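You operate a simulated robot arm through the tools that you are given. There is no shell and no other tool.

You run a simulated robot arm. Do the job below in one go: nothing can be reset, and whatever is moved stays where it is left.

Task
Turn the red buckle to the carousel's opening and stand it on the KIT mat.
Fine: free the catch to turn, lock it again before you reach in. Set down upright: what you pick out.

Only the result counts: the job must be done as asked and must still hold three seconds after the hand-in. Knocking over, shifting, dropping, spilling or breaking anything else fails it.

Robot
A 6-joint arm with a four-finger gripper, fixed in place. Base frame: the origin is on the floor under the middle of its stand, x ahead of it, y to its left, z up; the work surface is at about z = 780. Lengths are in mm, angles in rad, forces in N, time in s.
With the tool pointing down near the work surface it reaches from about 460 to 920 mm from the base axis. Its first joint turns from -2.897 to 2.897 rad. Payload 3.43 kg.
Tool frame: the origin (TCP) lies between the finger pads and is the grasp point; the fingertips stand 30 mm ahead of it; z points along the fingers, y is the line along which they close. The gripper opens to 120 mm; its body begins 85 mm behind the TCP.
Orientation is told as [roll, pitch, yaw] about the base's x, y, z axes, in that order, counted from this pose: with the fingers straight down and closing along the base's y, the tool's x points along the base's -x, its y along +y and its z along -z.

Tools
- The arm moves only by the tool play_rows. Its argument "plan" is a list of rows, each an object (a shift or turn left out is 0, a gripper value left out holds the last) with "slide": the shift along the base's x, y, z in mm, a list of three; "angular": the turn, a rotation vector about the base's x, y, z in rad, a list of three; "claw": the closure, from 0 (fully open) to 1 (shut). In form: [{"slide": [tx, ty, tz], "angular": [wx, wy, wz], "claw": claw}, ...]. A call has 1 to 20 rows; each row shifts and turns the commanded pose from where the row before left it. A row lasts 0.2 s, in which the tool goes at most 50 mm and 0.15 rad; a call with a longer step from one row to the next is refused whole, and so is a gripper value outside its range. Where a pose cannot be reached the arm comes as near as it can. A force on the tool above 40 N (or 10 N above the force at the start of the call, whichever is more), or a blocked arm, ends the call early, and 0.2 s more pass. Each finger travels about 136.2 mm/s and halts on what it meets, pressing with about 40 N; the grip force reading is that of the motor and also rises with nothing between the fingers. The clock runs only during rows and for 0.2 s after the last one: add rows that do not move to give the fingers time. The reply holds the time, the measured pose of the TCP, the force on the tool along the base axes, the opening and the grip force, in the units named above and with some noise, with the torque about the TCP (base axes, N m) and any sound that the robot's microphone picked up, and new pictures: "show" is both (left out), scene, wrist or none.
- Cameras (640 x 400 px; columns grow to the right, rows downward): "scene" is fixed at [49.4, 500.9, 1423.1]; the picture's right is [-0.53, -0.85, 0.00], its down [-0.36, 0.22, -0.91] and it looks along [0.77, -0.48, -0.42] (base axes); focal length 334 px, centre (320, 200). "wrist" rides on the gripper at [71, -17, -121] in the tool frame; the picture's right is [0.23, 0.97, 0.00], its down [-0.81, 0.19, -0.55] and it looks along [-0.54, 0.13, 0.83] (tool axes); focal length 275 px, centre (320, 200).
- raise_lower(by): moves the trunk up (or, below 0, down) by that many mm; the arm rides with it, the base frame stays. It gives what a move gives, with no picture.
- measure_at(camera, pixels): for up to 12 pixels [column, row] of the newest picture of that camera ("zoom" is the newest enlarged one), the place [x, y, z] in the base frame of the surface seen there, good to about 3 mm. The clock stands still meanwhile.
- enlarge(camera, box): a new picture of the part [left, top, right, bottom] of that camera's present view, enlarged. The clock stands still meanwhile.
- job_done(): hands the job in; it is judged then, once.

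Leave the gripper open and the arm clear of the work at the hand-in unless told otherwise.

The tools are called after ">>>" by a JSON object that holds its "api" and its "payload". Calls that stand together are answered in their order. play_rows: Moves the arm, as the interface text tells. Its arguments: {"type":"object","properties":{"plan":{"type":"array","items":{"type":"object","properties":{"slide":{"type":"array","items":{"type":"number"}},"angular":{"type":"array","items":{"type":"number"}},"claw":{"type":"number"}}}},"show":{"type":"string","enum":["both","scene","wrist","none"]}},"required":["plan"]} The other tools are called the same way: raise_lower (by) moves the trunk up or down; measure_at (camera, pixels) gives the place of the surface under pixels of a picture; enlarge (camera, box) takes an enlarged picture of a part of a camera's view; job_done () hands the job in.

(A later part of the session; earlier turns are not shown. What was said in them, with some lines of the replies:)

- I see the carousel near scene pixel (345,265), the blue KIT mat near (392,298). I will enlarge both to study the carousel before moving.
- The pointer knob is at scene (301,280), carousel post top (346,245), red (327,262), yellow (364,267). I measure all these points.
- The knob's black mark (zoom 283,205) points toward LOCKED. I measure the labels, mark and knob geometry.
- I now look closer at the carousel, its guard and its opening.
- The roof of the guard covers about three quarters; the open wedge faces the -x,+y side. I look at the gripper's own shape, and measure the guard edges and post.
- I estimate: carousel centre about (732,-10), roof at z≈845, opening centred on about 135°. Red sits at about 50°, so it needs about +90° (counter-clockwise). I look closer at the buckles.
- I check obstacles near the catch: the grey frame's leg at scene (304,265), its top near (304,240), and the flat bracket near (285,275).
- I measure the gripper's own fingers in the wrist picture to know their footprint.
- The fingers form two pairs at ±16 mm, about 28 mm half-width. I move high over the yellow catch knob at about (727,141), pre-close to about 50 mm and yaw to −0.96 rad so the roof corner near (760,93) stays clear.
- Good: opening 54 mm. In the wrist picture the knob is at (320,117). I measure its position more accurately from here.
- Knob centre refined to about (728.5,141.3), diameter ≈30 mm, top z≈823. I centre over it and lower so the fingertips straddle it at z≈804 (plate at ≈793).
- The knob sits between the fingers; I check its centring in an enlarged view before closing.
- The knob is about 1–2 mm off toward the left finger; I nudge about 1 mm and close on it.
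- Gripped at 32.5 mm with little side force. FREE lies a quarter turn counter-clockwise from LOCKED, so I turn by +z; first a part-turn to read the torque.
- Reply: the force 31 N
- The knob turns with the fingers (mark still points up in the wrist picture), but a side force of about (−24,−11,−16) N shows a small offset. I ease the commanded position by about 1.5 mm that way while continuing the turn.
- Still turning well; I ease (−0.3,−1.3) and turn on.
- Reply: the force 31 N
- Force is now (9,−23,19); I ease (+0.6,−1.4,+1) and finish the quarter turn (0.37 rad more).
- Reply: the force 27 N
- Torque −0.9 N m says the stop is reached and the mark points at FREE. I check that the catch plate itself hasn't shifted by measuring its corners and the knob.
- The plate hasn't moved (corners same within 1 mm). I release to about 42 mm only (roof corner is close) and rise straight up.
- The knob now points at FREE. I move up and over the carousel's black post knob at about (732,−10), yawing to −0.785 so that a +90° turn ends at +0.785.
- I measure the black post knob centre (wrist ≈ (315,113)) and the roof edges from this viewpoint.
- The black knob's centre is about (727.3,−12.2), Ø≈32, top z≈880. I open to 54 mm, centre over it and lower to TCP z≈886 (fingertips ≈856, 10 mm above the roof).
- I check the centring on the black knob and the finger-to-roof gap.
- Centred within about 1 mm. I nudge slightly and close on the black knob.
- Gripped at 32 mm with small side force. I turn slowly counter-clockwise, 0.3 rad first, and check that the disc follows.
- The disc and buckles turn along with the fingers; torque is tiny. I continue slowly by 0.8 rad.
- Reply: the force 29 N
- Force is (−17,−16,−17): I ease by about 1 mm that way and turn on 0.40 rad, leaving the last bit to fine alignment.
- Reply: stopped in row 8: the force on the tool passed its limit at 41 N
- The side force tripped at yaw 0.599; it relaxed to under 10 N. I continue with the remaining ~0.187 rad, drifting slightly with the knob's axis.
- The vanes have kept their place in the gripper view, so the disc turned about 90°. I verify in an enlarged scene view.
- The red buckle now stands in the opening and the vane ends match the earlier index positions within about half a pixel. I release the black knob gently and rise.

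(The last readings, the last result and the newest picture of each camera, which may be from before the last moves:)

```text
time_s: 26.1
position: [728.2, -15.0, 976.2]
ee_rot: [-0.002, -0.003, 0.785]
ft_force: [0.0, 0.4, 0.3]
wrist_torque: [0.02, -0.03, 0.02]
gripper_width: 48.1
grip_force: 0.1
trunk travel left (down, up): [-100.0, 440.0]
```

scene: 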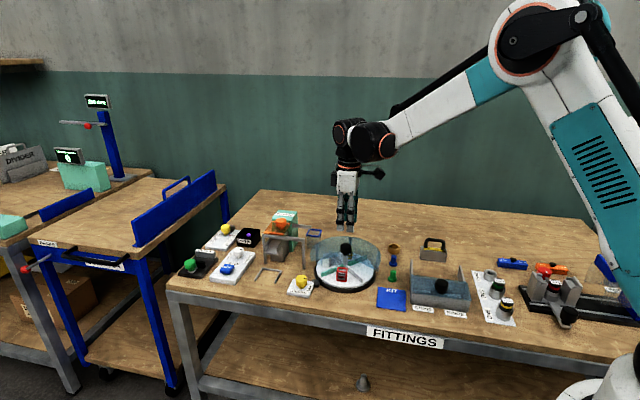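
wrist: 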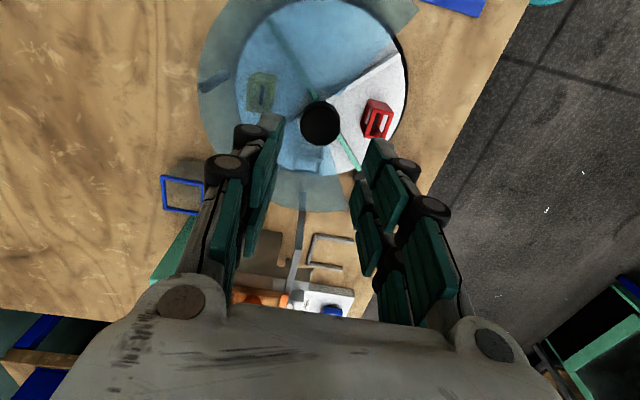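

Now back to the catch at about (728,140), yaw to +0.61, staying high.

>>> {"api": "play_rows", "payload": {"plan": [{"slide": [0, 25, 0], "angular": [0, 0, -0.03]}, {"slide": [0, 30, 0], "angular": [0, 0, -0.03]}, {"slide": [0, 30, 0], "angular": [0, 0, -0.03]}, {"slide": [0, 30, 0], "angular": [0, 0, -0.03]}, {"slide": [0, 25, -10], "angular": [0, 0, -0.03]}, {"slide": [0, 15, -10], "angular": [0, 0, -0.025]}, {"slide": [0, 0, 0]}]}}

```text
time_s: 27.7
position: [727.3, 139.9, 956.9]
ee_rot: [-0.002, -0.003, 0.608]
ft_force: [0.2, -0.6, -0.4]
wrist_torque: [-0.02, 0.03, -0.03]
gripper_width: 48.2
grip_force: 0.0
trunk travel left (down, up): [-100.0, 440.0]
```

scene: 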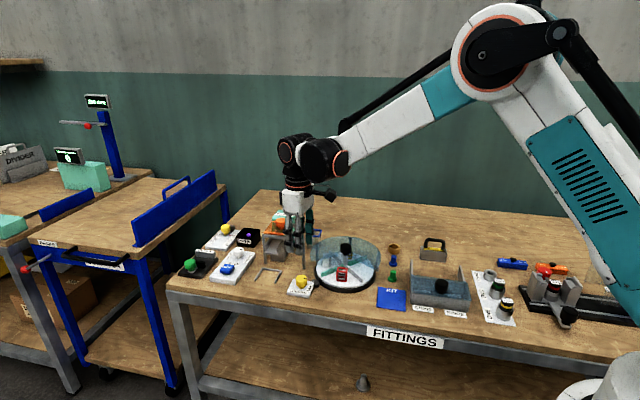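
wrist: 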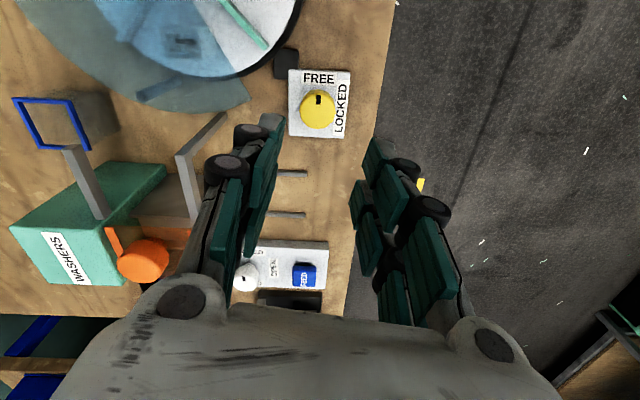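

I enlarge the knob view and measure the knob's top face for a better centre.

>>> {"api": "enlarge", "payload": {"camera": "wrist", "box": [270, 60, 370, 150]}}

>>> {"api": "measure_at", "payload": {"camera": "wrist", "pixels": [[318, 105], [318, 112], [318, 118], [310, 112], [326, 112], [318, 124]]}}

```text
4.44 times, centred on (320, 105) of wrist
```

zoom: 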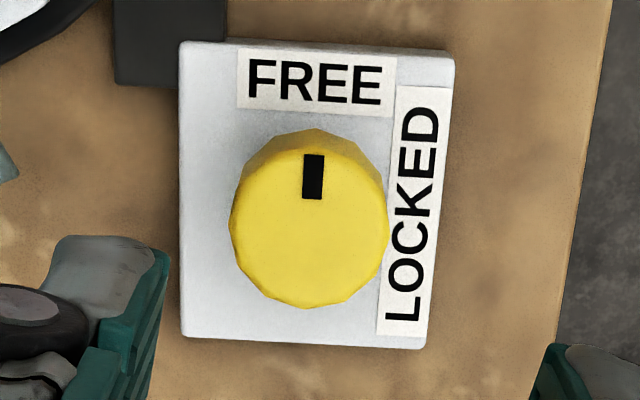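

```text
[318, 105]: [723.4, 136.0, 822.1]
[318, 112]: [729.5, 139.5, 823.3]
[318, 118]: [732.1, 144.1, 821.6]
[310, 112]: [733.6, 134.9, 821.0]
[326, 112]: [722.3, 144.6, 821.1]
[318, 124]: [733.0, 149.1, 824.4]
```

Knob centre is about (729,138.3). I centre and lower over it again (opening 48 mm).

>>> {"api": "play_rows", "payload": {"plan": [{"slide": [1.2, -1.9, -30]}, {"slide": [0, 0, -35]}, {"slide": [0, 0, -25]}, {"slide": [0, 0, -15]}, {"slide": [0, 0, -11]}, {"slide": [0, 0, -6]}, {"slide": [0, 0, 0]}]}}

>>> {"api": "enlarge", "payload": {"camera": "wrist", "box": [250, 110, 400, 230]}}

```text
time_s: 29.3
position: [729.1, 139.0, 833.6]
ee_rot: [-0.003, -0.001, 0.61]
ft_force: [0.9, 0.4, 0.4]
wrist_torque: [0.01, 0.02, 0.02]
gripper_width: 48.0
grip_force: 0.0
trunk travel left (down, up): [-100.0, 440.0]
```

scene: 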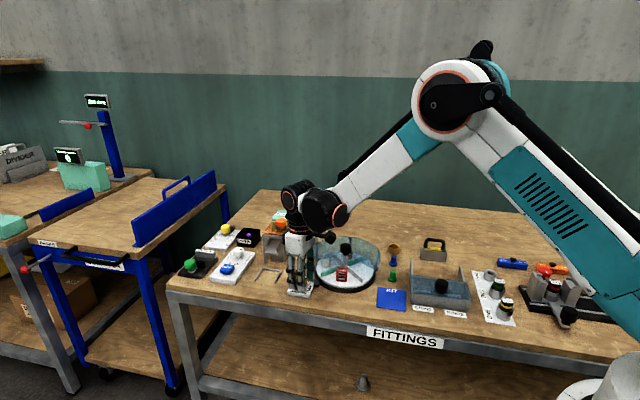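
wrist: 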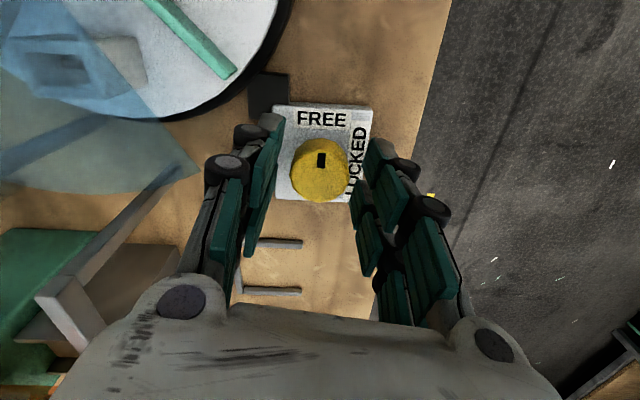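

```text
3.33 times, centred on (325, 170) of wrist
```

zoom: 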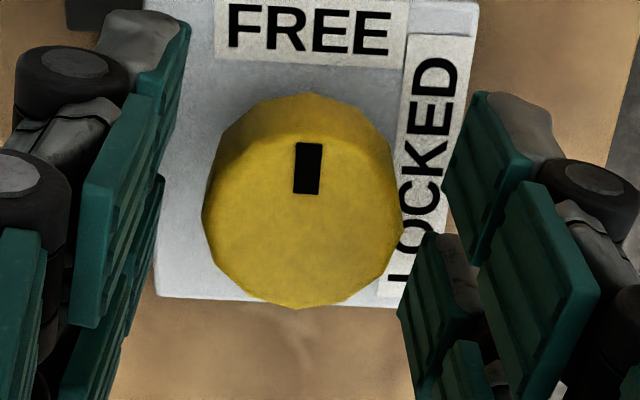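

Knob is about 2 mm off along the tool's x; I nudge (−0.8,−1.3) and close.

>>> {"api": "play_rows", "payload": {"plan": [{"slide": [-0.8, -1.3, 0]}, {"claw": 0.72}, {"claw": 0.85}, {"slide": [0, 0, 0]}], "show": "wrist"}}

```text
time_s: 30.3
position: [728.2, 137.2, 833.0]
ee_rot: [-0.003, -0.002, 0.61]
ft_force: [-0.9, 2.5, -0.2]
wrist_torque: [0.07, -0.01, 0.01]
gripper_width: 32.2
grip_force: 45.1
trunk travel left (down, up): [-100.0, 440.0]
```

wrist: 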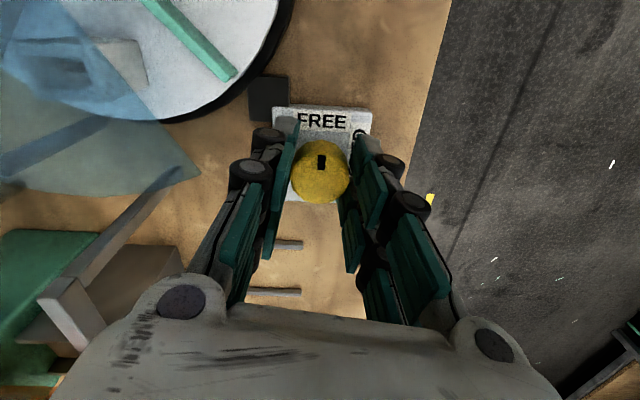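

Gripped cleanly with almost no side force. I turn it clockwise back toward LOCKED, 0.4 rad first.

>>> {"api": "play_rows", "payload": {"plan": [{"angular": [0, 0, -0.1]}, {"angular": [0, 0, -0.1]}, {"angular": [0, 0, -0.1]}, {"angular": [0, 0, -0.1]}], "show": "wrist"}}

```text
time_s: 31.3
position: [727.0, 137.3, 834.1]
ee_rot: [-0.001, -0.002, 0.209]
ft_force: [0.2, 6.8, 2.6]
wrist_torque: [0.12, 0.23, 0.01]
gripper_width: 31.9
grip_force: 44.8
trunk travel left (down, up): [-100.0, 440.0]
```

wrist: 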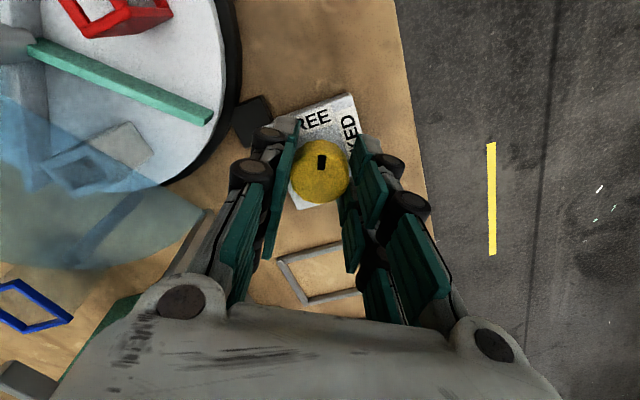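

Low force. I ease slightly in +y and continue another 0.5 rad.

>>> {"api": "play_rows", "payload": {"plan": [{"slide": [0, 0.5, 0.2], "angular": [0, 0, -0.1]}, {"angular": [0, 0, -0.1]}, {"angular": [0, 0, -0.1]}, {"angular": [0, 0, -0.1]}, {"angular": [0, 0, -0.1]}], "show": "wrist"}}

```text
time_s: 32.5
position: [727.7, 138.6, 834.1]
ee_rot: [-0.001, -0.002, -0.292]
ft_force: [1.9, 8.1, -1.6]
wrist_torque: [0.27, -0.01, 0.04]
gripper_width: 31.4
grip_force: 45.2
trunk travel left (down, up): [-100.0, 440.0]
```

wrist: 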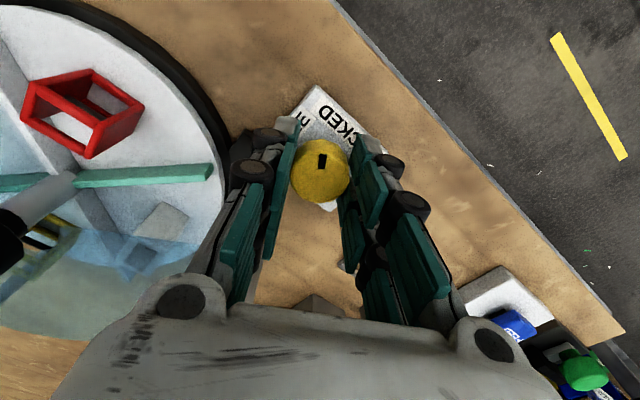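

Going smoothly; another 0.4 rad with slight ease.

>>> {"api": "play_rows", "payload": {"plan": [{"slide": [0.2, 0.7, 0], "angular": [0, 0, -0.1]}, {"angular": [0, 0, -0.1]}, {"angular": [0, 0, -0.1]}, {"angular": [0, 0, -0.1]}], "show": "wrist"}}

```text
time_s: 33.5
position: [728.0, 139.2, 835.6]
ee_rot: [-0.002, 0.0, -0.692]
ft_force: [3.8, 7.6, 3.5]
wrist_torque: [0.29, -0.06, 0.01]
gripper_width: 31.7
grip_force: 44.8
trunk travel left (down, up): [-100.0, 440.0]
```

wrist: 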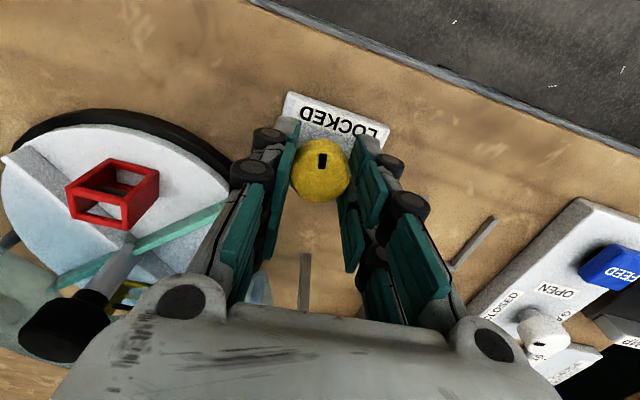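

Final part: 0.27 rad more, plus a touch beyond to feel the stop.

>>> {"api": "play_rows", "payload": {"plan": [{"slide": [0.2, 0.5, 0.2], "angular": [0, 0, -0.08]}, {"angular": [0, 0, -0.08]}, {"angular": [0, 0, -0.06]}, {"angular": [0, 0, -0.05]}, {"slide": [0, 0, 0]}], "show": "wrist"}}

```text
time_s: 34.7
position: [728.5, 138.0, 833.5]
ee_rot: [-0.002, -0.002, -0.962]
ft_force: [11.5, 3.1, 2.8]
wrist_torque: [-0.21, -0.75, 0.7]
gripper_width: 31.7
grip_force: 45.6
trunk travel left (down, up): [-100.0, 440.0]
```

wrist: 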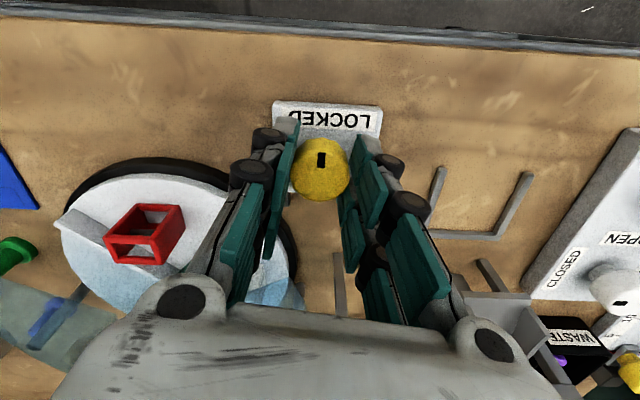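

Torque +0.7 N m: the LOCKED stop is reached at the original angle. I release and rise.

>>> {"api": "play_rows", "payload": {"plan": [{"claw": 0.7}, {"claw": 0.6}, {"slide": [0, 0, 15]}, {"slide": [0, 0, 30]}, {"slide": [0, 0, 40]}, {"slide": [0, 0, 45]}, {"slide": [0, 0, 0]}]}}

>>> {"api": "enlarge", "payload": {"camera": "scene", "box": [280, 220, 400, 310]}}

>>> {"api": "enlarge", "payload": {"camera": "wrist", "box": [130, 50, 370, 250]}}

```text
time_s: 36.3
position: [727.8, 137.8, 964.4]
ee_rot: [-0.003, -0.001, -0.96]
ft_force: [-0.1, 0.2, 0.2]
wrist_torque: [0.04, 0.0, -0.01]
gripper_width: 47.9
grip_force: 0.0
trunk travel left (down, up): [-100.0, 440.0]
```

scene: 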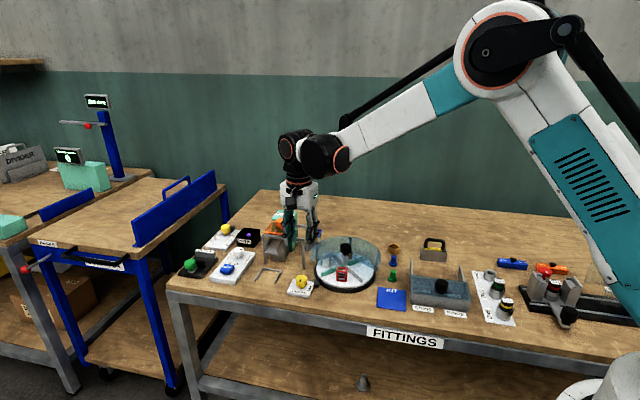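
wrist: 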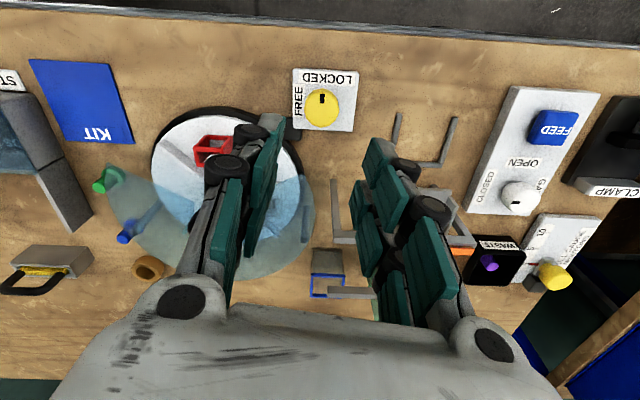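

```text
4.44 times, centred on (340, 265) of scene
```

zoom: 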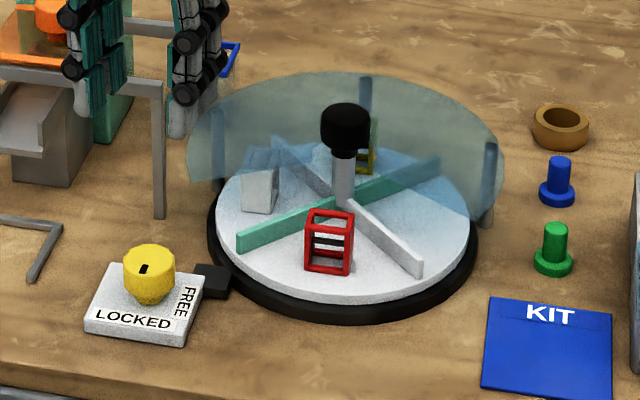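

```text
2.00 times, centred on (250, 150) of wrist
```

zoom: 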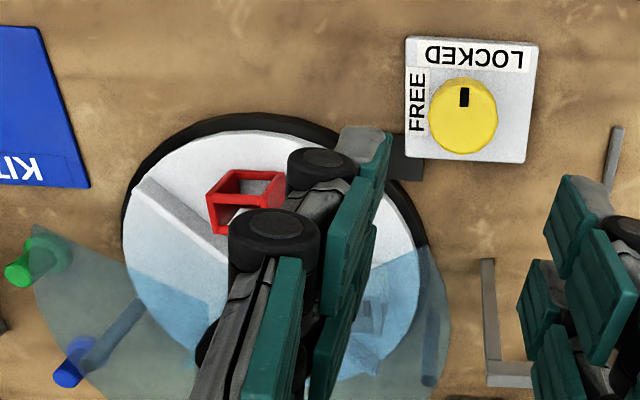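

The catch shows LOCKED and red stands in the opening. I look closely at the red buckle to plan the grip.

>>> {"api": "enlarge", "payload": {"camera": "scene", "box": [328, 260, 358, 290]}}

>>> {"api": "measure_at", "payload": {"camera": "scene", "pixels": [[333, 283], [333, 267], [342, 284], [342, 268], [346, 283], [347, 265], [337, 264], [345, 265], [338, 268], [338, 284], [345, 275], [341, 276]]}}

```text
13.33 times, centred on (343, 275) of scene
```

zoom: 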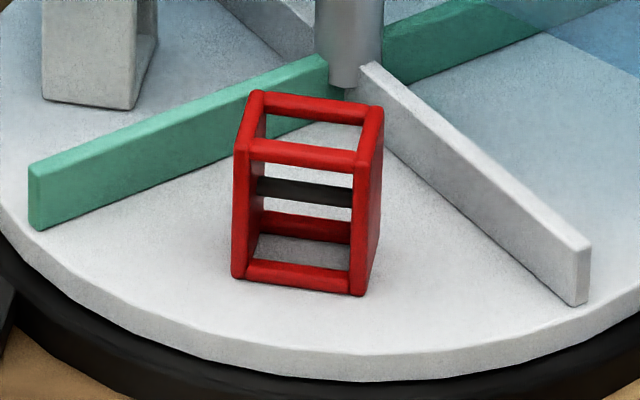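

```text
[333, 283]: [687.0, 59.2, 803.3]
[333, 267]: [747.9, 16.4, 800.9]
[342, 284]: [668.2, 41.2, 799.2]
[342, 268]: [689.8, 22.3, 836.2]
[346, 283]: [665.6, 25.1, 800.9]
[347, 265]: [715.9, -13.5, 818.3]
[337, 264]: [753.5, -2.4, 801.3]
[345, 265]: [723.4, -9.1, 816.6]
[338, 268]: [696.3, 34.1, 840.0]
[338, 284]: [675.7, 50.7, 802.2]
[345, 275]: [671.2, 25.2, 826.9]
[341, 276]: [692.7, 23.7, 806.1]
```

The buckle has two solid side plates joined by bars; I'll grip on those plates. I measure its corners in the enlarged picture.

>>> {"api": "measure_at", "payload": {"camera": "zoom", "pixels": [[246, 155], [356, 168], [260, 100], [372, 112], [242, 265], [355, 280], [372, 180], [300, 152], [320, 105], [300, 270], [245, 210], [365, 230]]}}

>>> {"api": "measure_at", "payload": {"camera": "wrist", "pixels": [[197, 141], [215, 140], [200, 160], [208, 137], [198, 150]]}}

```text
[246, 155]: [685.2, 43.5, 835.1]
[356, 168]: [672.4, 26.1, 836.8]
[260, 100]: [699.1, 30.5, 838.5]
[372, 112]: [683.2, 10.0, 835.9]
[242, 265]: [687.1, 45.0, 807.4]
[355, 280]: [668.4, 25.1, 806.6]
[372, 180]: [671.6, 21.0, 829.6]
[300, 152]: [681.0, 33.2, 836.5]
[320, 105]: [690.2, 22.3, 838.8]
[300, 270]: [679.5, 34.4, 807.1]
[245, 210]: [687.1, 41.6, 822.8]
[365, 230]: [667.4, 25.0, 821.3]
```

```text
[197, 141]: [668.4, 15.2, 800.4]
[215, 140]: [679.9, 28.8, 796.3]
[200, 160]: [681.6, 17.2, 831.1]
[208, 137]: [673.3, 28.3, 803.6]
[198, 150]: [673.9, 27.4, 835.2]
```

The buckle's centre is about (685,27.5), plates facing along about 46° (tangential), top z≈839; vane tops are at ≈816, so I'll grip with fingertips at ≈820. I move above it with yaw ≈ −0.76.

>>> {"api": "play_rows", "payload": {"plan": [{"slide": [-7, -18, 0], "angular": [0, 0, 0.034]}, {"slide": [-7, -18, 0], "angular": [0, 0, 0.034]}, {"slide": [-7, -18, 0], "angular": [0, 0, 0.034]}, {"slide": [-7, -18, 0], "angular": [0, 0, 0.034]}, {"slide": [-8, -18, 0], "angular": [0, 0, 0.034]}, {"slide": [-8, -19, 0], "angular": [0, 0, 0.03]}, {"slide": [0, 0, 0]}], "show": "wrist"}}

>>> {"api": "enlarge", "payload": {"camera": "wrist", "box": [270, 60, 370, 160]}}

```text
time_s: 37.9
position: [682.0, 27.6, 963.1]
ee_rot: [-0.002, -0.001, -0.758]
ft_force: [-0.4, -1.0, 0.8]
wrist_torque: [-0.01, -0.03, -0.01]
gripper_width: 48.1
grip_force: 0.0
trunk travel left (down, up): [-100.0, 440.0]
```

wrist: 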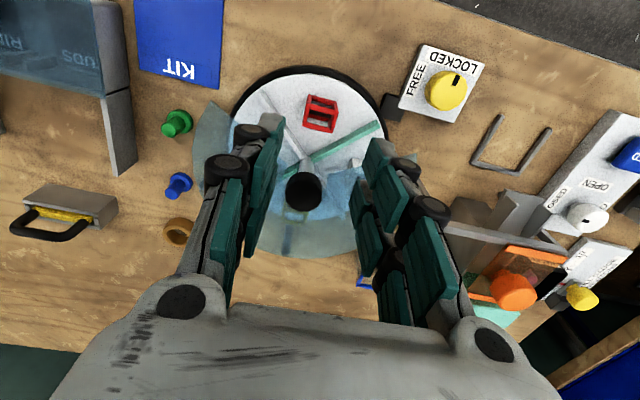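

```text
4.00 times, centred on (320, 110) of wrist
```

zoom: 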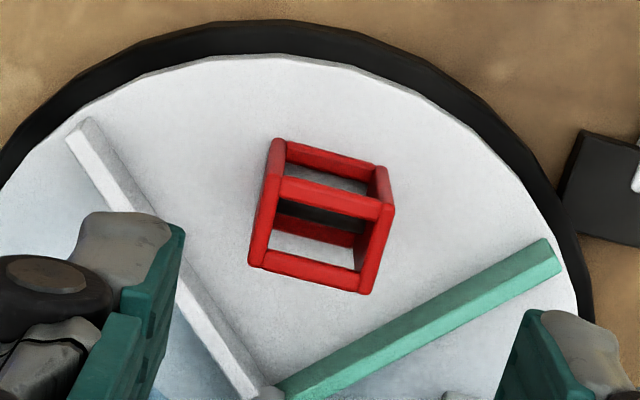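

Well aligned (within about 1° and 2 mm). The buckle is about 28 × 19 × 40 mm. I lower to TCP z≈852 (tips ≈822, above the vanes), opening 46 mm.

>>> {"api": "play_rows", "payload": {"plan": [{"slide": [0, 0, -30], "claw": 0.62}, {"slide": [0, 0, -30]}, {"slide": [0, 0, -25]}, {"slide": [0, 0, -15]}, {"slide": [0, 0, -8]}, {"slide": [0, 0, -3]}, {"slide": [0, 0, 0]}]}}

>>> {"api": "enlarge", "payload": {"camera": "wrist", "box": [250, 100, 400, 230]}}

>>> {"api": "enlarge", "payload": {"camera": "scene", "box": [305, 215, 385, 295]}}

```text
time_s: 39.5
position: [684.1, 29.2, 853.4]
ee_rot: [-0.002, 0.0, -0.759]
ft_force: [-0.8, 0.0, 0.3]
wrist_torque: [0.0, 0.01, 0.0]
gripper_width: 45.8
grip_force: 0.0
trunk travel left (down, up): [-100.0, 440.0]
```

scene: 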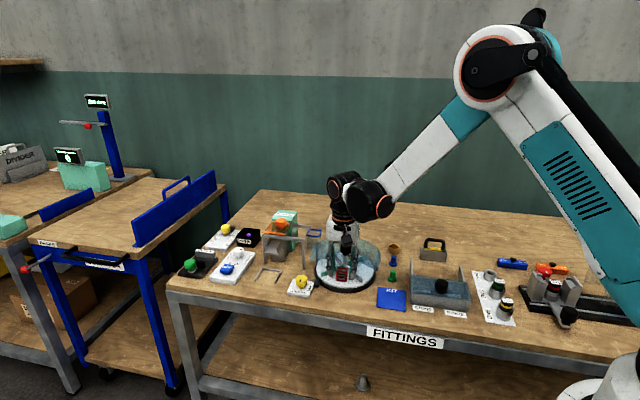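
wrist: 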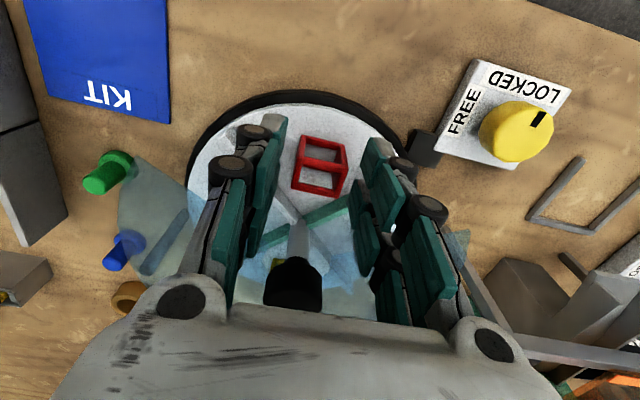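

```text
3.08 times, centred on (325, 165) of wrist
```

zoom: 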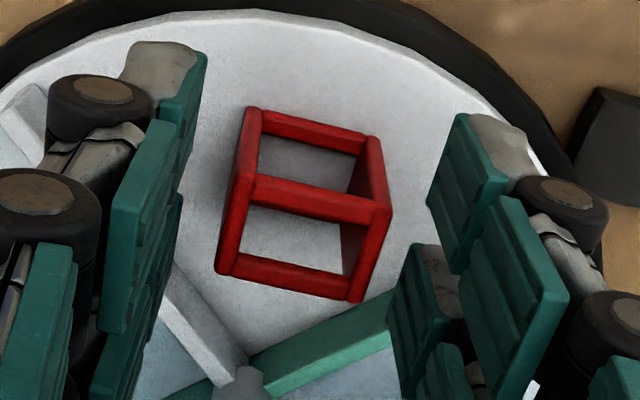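

```text
5.00 times, centred on (345, 255) of scene
```

zoom: 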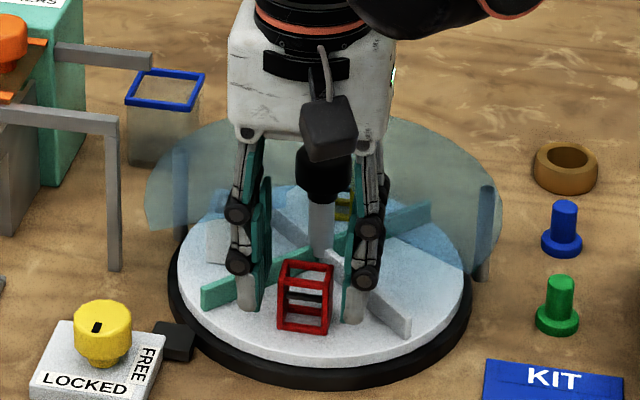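

Centred to about 1.5 mm. I close slowly on the side plates.

>>> {"api": "play_rows", "payload": {"plan": [{"claw": 0.68}, {"claw": 0.72}, {"claw": 0.75}, {"claw": 0.77}, {"claw": 0.8}, {"claw": 0.85}, {"slide": [0, 0, 0]}]}}

>>> {"api": "enlarge", "payload": {"camera": "wrist", "box": [250, 100, 400, 230]}}

```text
time_s: 41.1
position: [683.7, 30.4, 854.3]
ee_rot: [-0.003, -0.002, -0.759]
ft_force: [-0.2, -0.9, -0.1]
wrist_torque: [-0.02, 0.01, 0.03]
gripper_width: 28.8
grip_force: 39.6
trunk travel left (down, up): [-100.0, 440.0]
```

scene: 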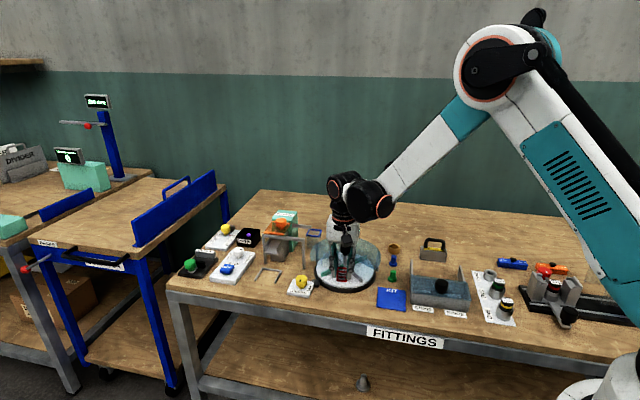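
wrist: 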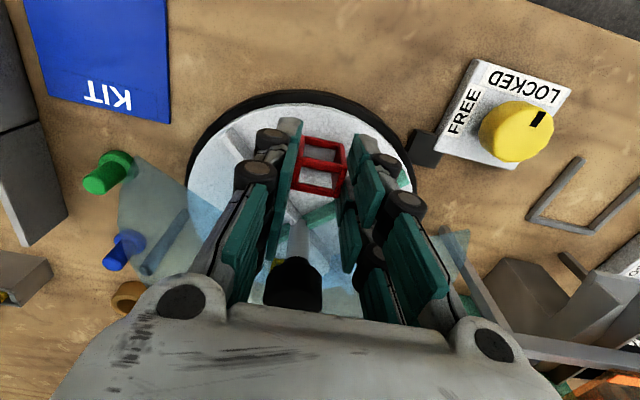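

```text
3.08 times, centred on (325, 165) of wrist
```

zoom: 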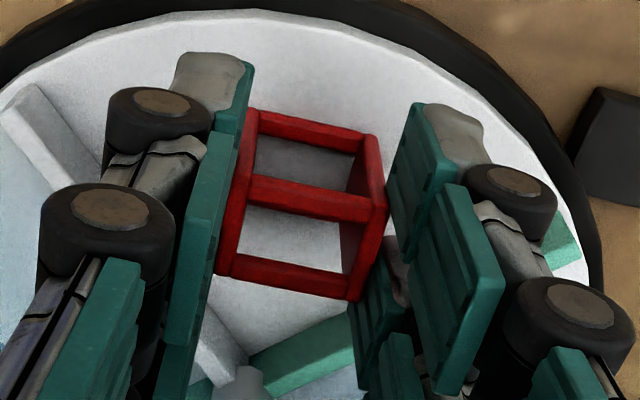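

Gripped at 28.8 mm, force ≈40 N. I lift slowly at first, then higher.

>>> {"api": "play_rows", "payload": {"plan": [{"slide": [0, 0, 5]}, {"slide": [0, 0, 10]}, {"slide": [0, 0, 20]}, {"slide": [0, 0, 30]}, {"slide": [0, 0, 30]}, {"slide": [0, 0, 0]}]}}

>>> {"api": "enlarge", "payload": {"camera": "scene", "box": [300, 200, 400, 290]}}

>>> {"api": "enlarge", "payload": {"camera": "wrist", "box": [250, 100, 400, 230]}}

```text
time_s: 42.5
position: [684.2, 30.1, 948.2]
ee_rot: [-0.004, -0.002, -0.759]
ft_force: [0.1, 0.0, 0.3]
wrist_torque: [-0.01, -0.03, 0.01]
gripper_width: 28.5
grip_force: 39.9
trunk travel left (down, up): [-100.0, 440.0]
```

scene: 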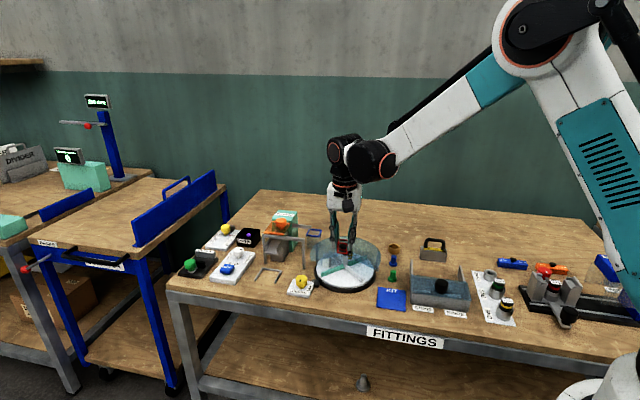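
wrist: 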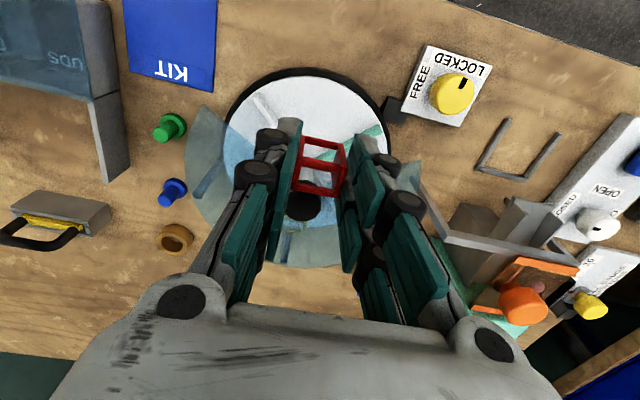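

```text
4.44 times, centred on (350, 245) of scene
```

zoom: 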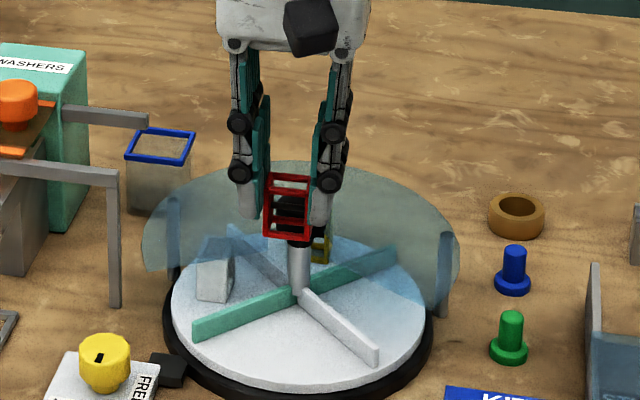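

```text
3.08 times, centred on (325, 165) of wrist
```

zoom: 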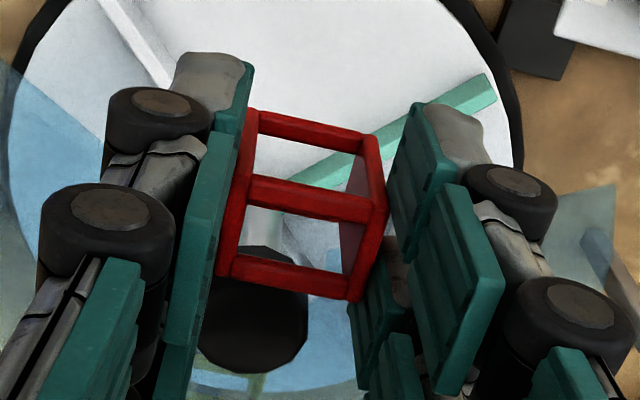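

The buckle is held level and lifted. I measure the surroundings of the KIT mat (green stud, bin wall) before moving there.

>>> {"api": "measure_at", "payload": {"camera": "scene", "pixels": [[392, 270], [393, 281], [412, 270], [411, 287], [441, 285], [378, 288], [405, 292], [404, 310], [377, 307], [391, 299], [415, 308], [393, 265]]}}

>>> {"api": "enlarge", "payload": {"camera": "scene", "box": [360, 230, 480, 325]}}

```text
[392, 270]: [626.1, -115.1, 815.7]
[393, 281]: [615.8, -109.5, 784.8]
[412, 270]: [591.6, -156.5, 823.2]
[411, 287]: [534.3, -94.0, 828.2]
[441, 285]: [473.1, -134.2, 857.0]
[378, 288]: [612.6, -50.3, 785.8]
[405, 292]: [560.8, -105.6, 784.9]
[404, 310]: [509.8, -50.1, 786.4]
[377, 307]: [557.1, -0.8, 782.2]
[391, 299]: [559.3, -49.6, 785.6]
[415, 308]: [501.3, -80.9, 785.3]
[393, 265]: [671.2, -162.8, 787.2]
```

```text
4.21 times, centred on (420, 278) of scene
```

zoom: 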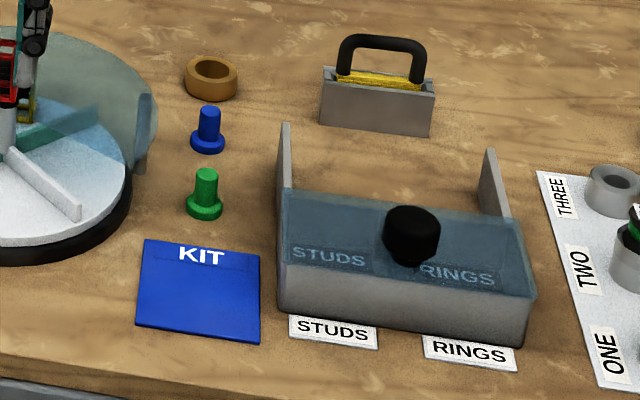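

The mat's centre is about (560,−51), z≈784.5; the bin wall is about 48 mm to one side, so I turn the gripper +90° so its narrow side faces the wall. I carry the buckle over at z≈948, well above everything on the path.

>>> {"api": "play_rows", "payload": {"plan": [{"slide": [-6, -4, 0], "angular": [0, 0, 0.07]}, {"slide": [-12, -7.6, 0], "angular": [0, 0, 0.14]}, {"slide": [-12, -7.6, 0], "angular": [0, 0, 0.14]}, {"slide": [-12, -7.6, 0], "angular": [0, 0, 0.14]}, {"slide": [-12, -7.6, 0], "angular": [0, 0, 0.14]}, {"slide": [-12, -7.6, 0], "angular": [0, 0, 0.14]}, {"slide": [-12, -7.6, 0], "angular": [0, 0, 0.14]}, {"slide": [-12, -7.6, 0], "angular": [0, 0, 0.14]}, {"slide": [-12, -7.6, 0], "angular": [0, 0, 0.14]}, {"slide": [-12, -7.6, 0], "angular": [0, 0, 0.14]}, {"slide": [-12, -7.6, 0], "angular": [0, 0, 0.14]}, {"slide": [-10, 0, 0], "angular": [0, 0, 0.09]}, {"slide": [0, 0, 0]}]}}

>>> {"api": "enlarge", "payload": {"camera": "wrist", "box": [220, 60, 420, 230]}}

>>> {"api": "enlarge", "payload": {"camera": "scene", "box": [340, 220, 450, 320]}}

```text
time_s: 45.3
position: [549.3, -50.4, 948.6]
ee_rot: [-0.001, -0.001, 0.801]
ft_force: [0.2, 0.2, 0.4]
wrist_torque: [0.02, 0.0, 0.01]
gripper_width: 28.8
grip_force: 40.1
trunk travel left (down, up): [-100.0, 440.0]
```

scene: 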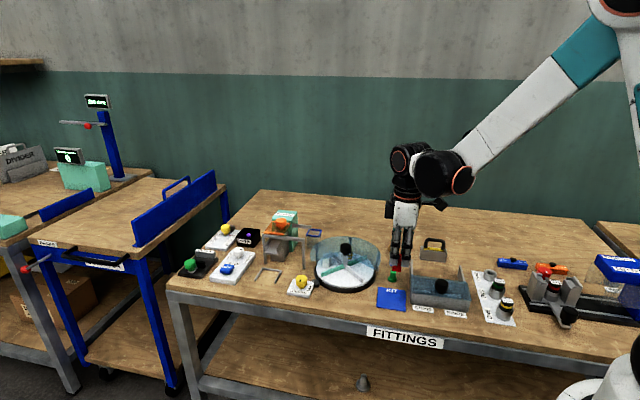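
wrist: 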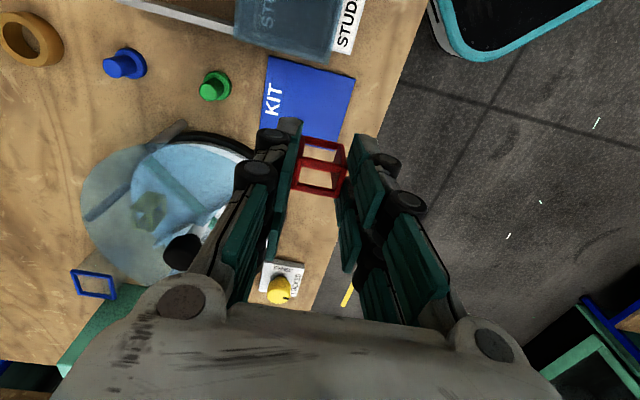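

```text
2.35 times, centred on (320, 145) of wrist
```

zoom: 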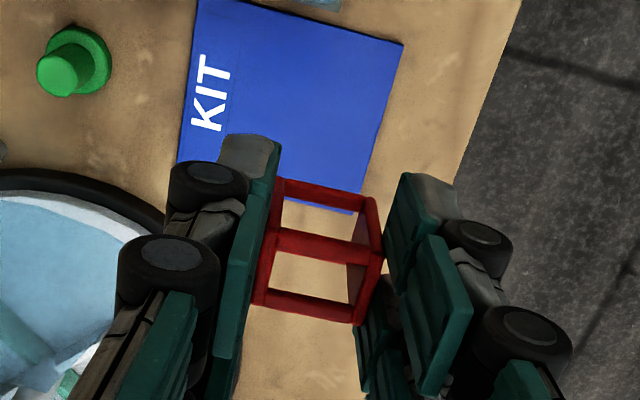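

```text
4.00 times, centred on (395, 270) of scene
```

zoom: 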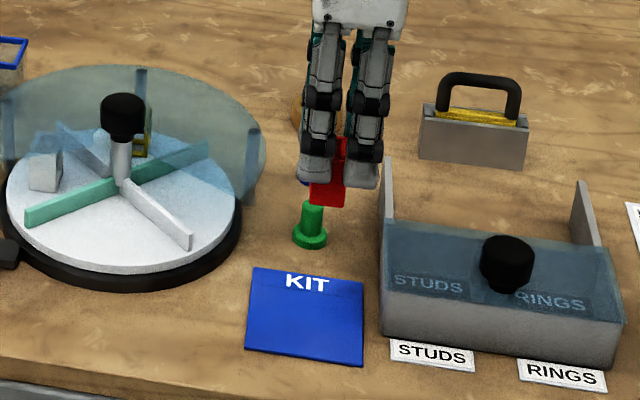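

I overshot x by 10 mm (now 549.3); I correct to about (560,−50) while descending to z≈845 and then check.

>>> {"api": "play_rows", "payload": {"plan": [{"slide": [5.2, 0.2, 0]}, {"slide": [5.2, 0.1, -10]}, {"slide": [0, 0, -25]}, {"slide": [0, 0, -25]}, {"slide": [0, 0, -20]}, {"slide": [0, 0, -15]}, {"slide": [0, 0, -8]}, {"slide": [0, 0, 0]}]}}

>>> {"api": "enlarge", "payload": {"camera": "wrist", "box": [220, 60, 420, 230]}}

>>> {"api": "enlarge", "payload": {"camera": "scene", "box": [340, 220, 450, 320]}}

```text
time_s: 47.1
position: [557.6, -50.2, 845.9]
ee_rot: [-0.001, -0.002, 0.799]
ft_force: [-0.4, 0.0, 0.0]
wrist_torque: [-0.01, 0.0, -0.02]
gripper_width: 28.7
grip_force: 39.3
trunk travel left (down, up): [-100.0, 440.0]
```

scene: 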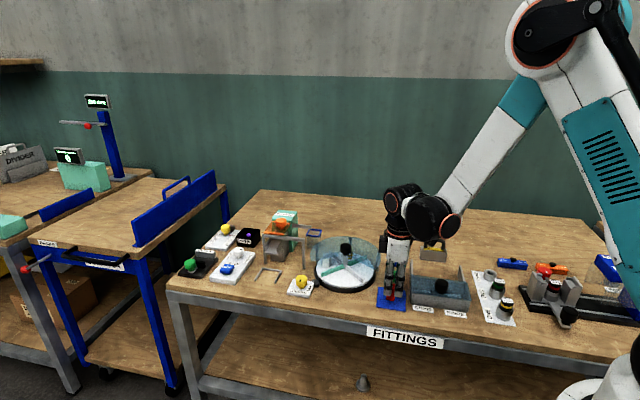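
wrist: 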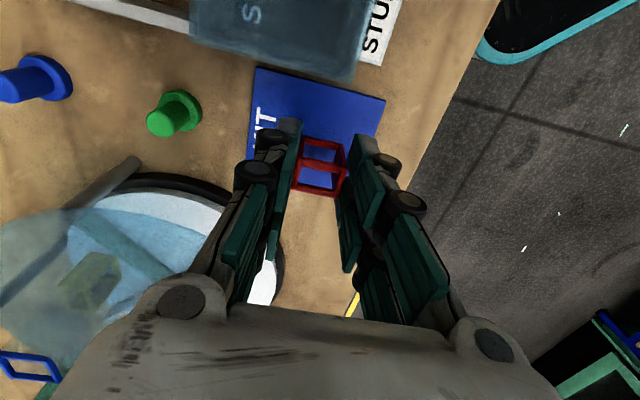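

```text
2.35 times, centred on (320, 145) of wrist
```

zoom: 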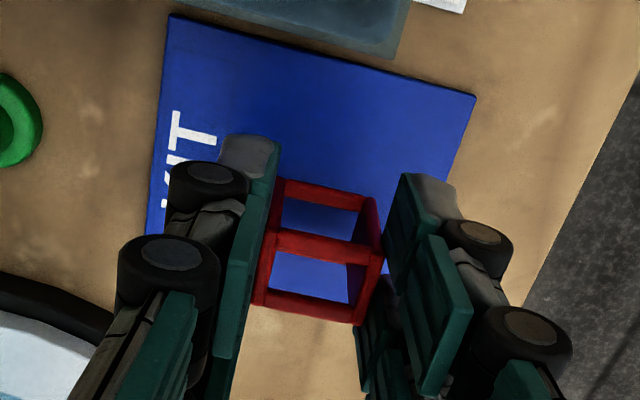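

```text
4.00 times, centred on (395, 270) of scene
```

zoom: 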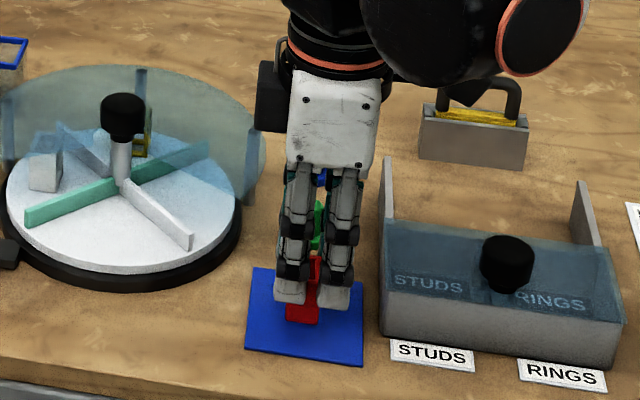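

I verify where the mat lies under the buckle by measuring its corners from the wrist camera.

>>> {"api": "measure_at", "payload": {"camera": "wrist", "pixels": [[258, 71], [382, 101], [249, 150], [320, 110], [350, 130], [372, 130], [318, 144], [333, 150]]}}

>>> {"api": "measure_at", "payload": {"camera": "zoom", "pixels": [[255, 270], [362, 286], [360, 362], [248, 346], [295, 322], [315, 322], [303, 310], [340, 330]]}}

```text
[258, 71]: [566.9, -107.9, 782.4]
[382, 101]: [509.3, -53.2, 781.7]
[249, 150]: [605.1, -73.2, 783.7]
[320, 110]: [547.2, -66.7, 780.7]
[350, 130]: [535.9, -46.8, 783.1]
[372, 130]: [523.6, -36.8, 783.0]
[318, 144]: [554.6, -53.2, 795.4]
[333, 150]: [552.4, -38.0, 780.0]
```

```text
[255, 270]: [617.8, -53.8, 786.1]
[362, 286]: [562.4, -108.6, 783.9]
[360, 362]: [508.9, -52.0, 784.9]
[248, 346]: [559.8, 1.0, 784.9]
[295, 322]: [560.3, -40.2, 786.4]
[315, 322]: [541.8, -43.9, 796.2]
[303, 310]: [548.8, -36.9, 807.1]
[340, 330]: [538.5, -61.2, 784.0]
```

The mat centre is about (562,−53), so the buckle sits well inside. I lower in small steps and watch the force.

>>> {"api": "play_rows", "payload": {"plan": [{"slide": [1, -1, -2]}, {"slide": [0, 0, -2]}, {"slide": [0, 0, -1]}, {"slide": [0, 0, 0]}], "show": "none"}}

```text
time_s: 48.1
position: [560.6, -51.5, 840.0]
ee_rot: [-0.002, -0.001, 0.8]
ft_force: [0.4, -0.4, 0.3]
wrist_torque: [0.0, 0.02, 0.03]
gripper_width: 29.1
grip_force: 40.3
trunk travel left (down, up): [-100.0, 440.0]
```

No contact yet at z≈840; I keep lowering by 1 mm steps.

>>> {"api": "play_rows", "payload": {"plan": [{"slide": [0, 0, -0.8]}, {"slide": [0, 0, -0.8]}, {"slide": [0, 0, 0]}], "show": "none"}}

```text
time_s: 48.9
position: [560.8, -50.6, 838.5]
ee_rot: [-0.002, -0.002, 0.8]
ft_force: [-0.6, 0.2, -0.8]
wrist_torque: [-0.02, 0.01, -0.02]
gripper_width: 29.0
grip_force: 40.7
trunk travel left (down, up): [-100.0, 440.0]
```

>>> {"api": "play_rows", "payload": {"plan": [{"slide": [0, 0, -0.7]}, {"slide": [0, 0, -0.5]}, {"slide": [0, 0, 0]}], "show": "none"}}

>>> {"api": "enlarge", "payload": {"camera": "scene", "box": [370, 270, 420, 315]}}

```text
time_s: 49.7
position: [559.6, -50.3, 837.6]
ee_rot: [-0.002, -0.001, 0.799]
ft_force: [-0.2, -0.4, -0.6]
wrist_torque: [0.03, -0.01, -0.01]
gripper_width: 28.7
grip_force: 40.0
trunk travel left (down, up): [-100.0, 440.0]
```

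```text
8.89 times, centred on (395, 292) of scene
```

zoom: 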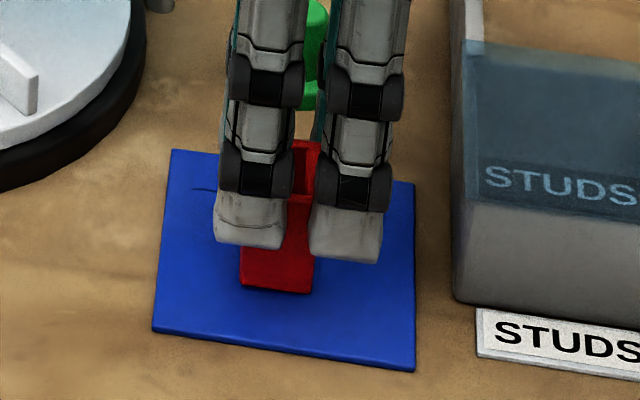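

Still no contact force at z≈837.6; the buckle is close to the mat. I lower on in 0.7 mm steps.

>>> {"api": "play_rows", "payload": {"plan": [{"slide": [0, 0, -0.7]}, {"slide": [0, 0, -0.5]}, {"slide": [0, 0, 0]}], "show": "none"}}

```text
time_s: 50.5
position: [559.3, -50.0, 835.8]
ee_rot: [-0.002, -0.002, 0.799]
ft_force: [-0.4, -0.9, -0.8]
wrist_torque: [0.0, 0.01, 0.0]
gripper_width: 28.7
grip_force: 40.3
trunk travel left (down, up): [-100.0, 440.0]
```

>>> {"api": "play_rows", "payload": {"plan": [{"slide": [0, 0, -0.6]}, {"slide": [0, 0, -0.4]}, {"slide": [0, 0, 0]}], "show": "none"}}

```text
time_s: 51.3
position: [559.8, -51.5, 836.7]
ee_rot: [0.0, -0.002, 0.8]
ft_force: [2.9, -0.2, 18.3]
wrist_torque: [0.07, -0.23, 0.04]
gripper_width: 28.8
grip_force: 40.2
trunk travel left (down, up): [-100.0, 440.0]
```

Contact: Fz≈18 N, so the buckle rests on the mat. I ease up 0.8 mm to remove the pressure, then open slowly.

>>> {"api": "play_rows", "payload": {"plan": [{"slide": [0, 0, 0.8]}, {"slide": [0, 0, 0]}, {"claw": 0.75}, {"claw": 0.73}, {"claw": 0.7}, {"claw": 0.67}, {"claw": 0.64}, {"claw": 0.62}, {"slide": [0, 0, 0]}]}}

>>> {"api": "enlarge", "payload": {"camera": "wrist", "box": [220, 60, 420, 230]}}

>>> {"api": "enlarge", "payload": {"camera": "scene", "box": [365, 265, 425, 320]}}

```text
time_s: 53.3
position: [558.7, -51.1, 836.6]
ee_rot: [-0.002, -0.002, 0.799]
ft_force: [0.3, 0.1, -1.0]
wrist_torque: [-0.04, -0.01, 0.02]
gripper_width: 45.6
grip_force: 0.0
trunk travel left (down, up): [-100.0, 440.0]
```

scene: 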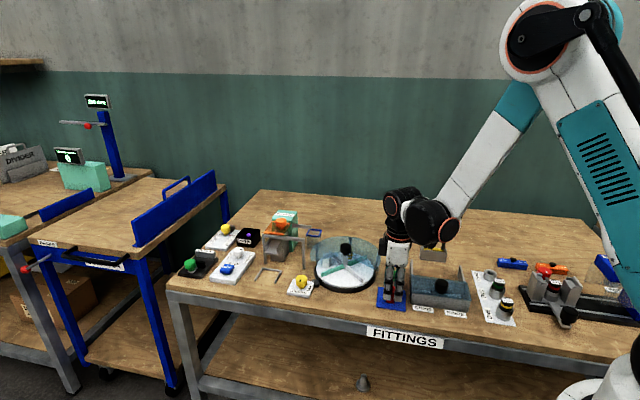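
wrist: 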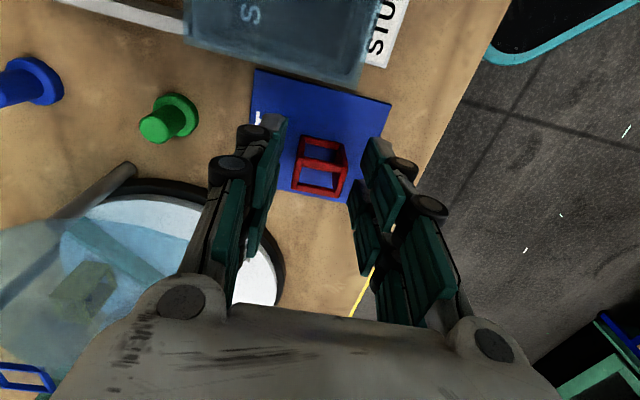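

```text
2.35 times, centred on (320, 145) of wrist
```

zoom: 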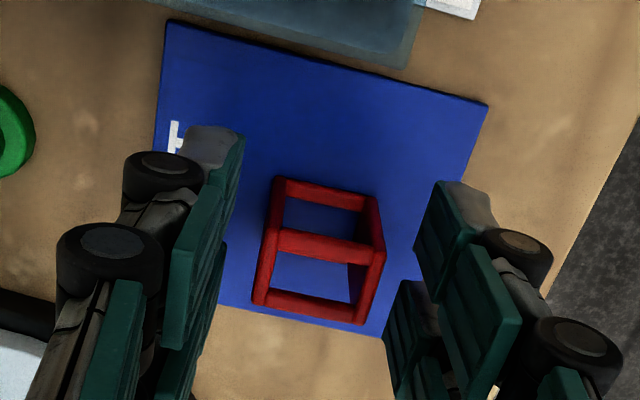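

```text
7.27 times, centred on (395, 292) of scene
```

zoom: 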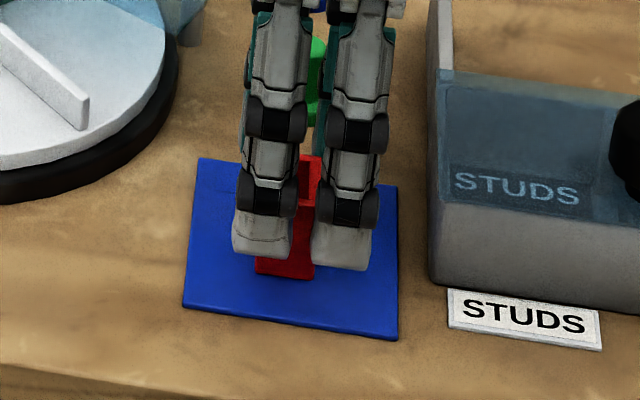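

The buckle stands freely on the mat between the open fingers. I rise straight up.

>>> {"api": "play_rows", "payload": {"plan": [{"slide": [0, 0, 8]}, {"slide": [0, 0, 20]}, {"slide": [0, 0, 35]}, {"slide": [0, 0, 45]}, {"slide": [0, 0, 45]}, {"slide": [0, 0, 45], "claw": 0.3}, {"slide": [0, 0, 45], "claw": 0}, {"slide": [-10, 0, 30]}, {"slide": [0, 0, 0]}]}}

>>> {"api": "enlarge", "payload": {"camera": "scene", "box": [270, 220, 430, 320]}}

>>> {"api": "enlarge", "payload": {"camera": "scene", "box": [365, 265, 425, 320]}}

```text
time_s: 55.3
position: [550.7, -51.7, 1110.0]
ee_rot: [-0.001, -0.001, 0.799]
ft_force: [-0.5, 0.5, -0.6]
wrist_torque: [-0.01, -0.06, 0.01]
gripper_width: 119.8
grip_force: 0.0
trunk travel left (down, up): [-100.0, 440.0]
```

scene: 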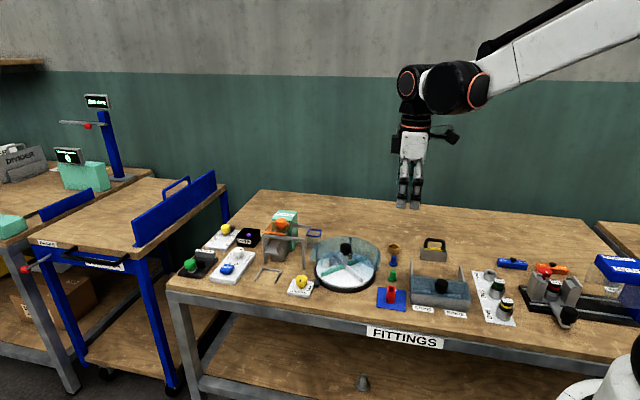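
wrist: 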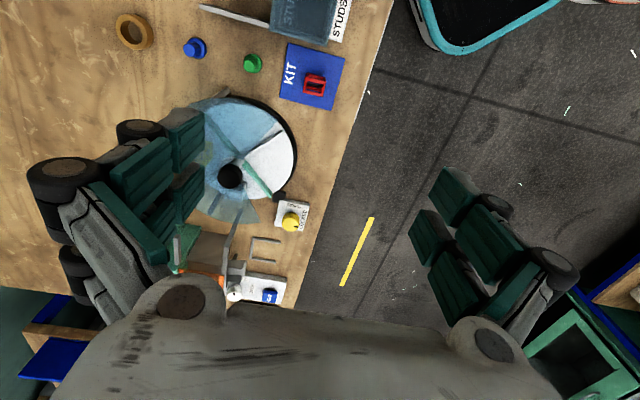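

```text
4.00 times, centred on (350, 270) of scene
```

zoom: 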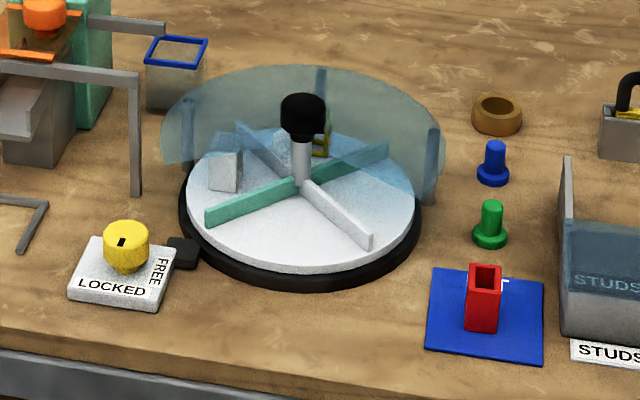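

```text
7.27 times, centred on (395, 292) of scene
```

zoom: 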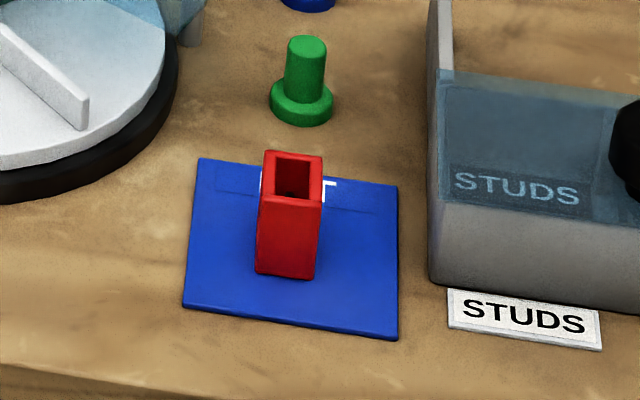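

The red buckle stands upright on the KIT mat. The catch reads LOCKED, and the other two buckles stand in their compartments. The rest of the bench looks as it did at the start. The gripper is open and clear at z≈1110, so I hand the job in.

>>> {"api": "job_done", "payload": {}}

```text
The job is handed in.
```

The red buckle is standing upright near the centre of the KIT mat, and I've handed the job in. The tool confirmed the hand-in but did not report a verdict.

- **Catch:** I turned it to FREE, rotated the carousel about 90° counter-clockwise to bring red to the opening, then turned it back to LOCKED before reaching in. It hit its stop at the same angle it started from.
- **One force trip:** while turning the carousel, a side force of 41 N stopped the arm partway. It eased straight away and I finished the turn; in the later pictures nothing else looked disturbed.
- **Everything else:** in the last pictures the other two buckles are still standing in their compartments, and the rest of the bench looks as it did at the start.
- **Arm:** the gripper is open and well clear of the work.
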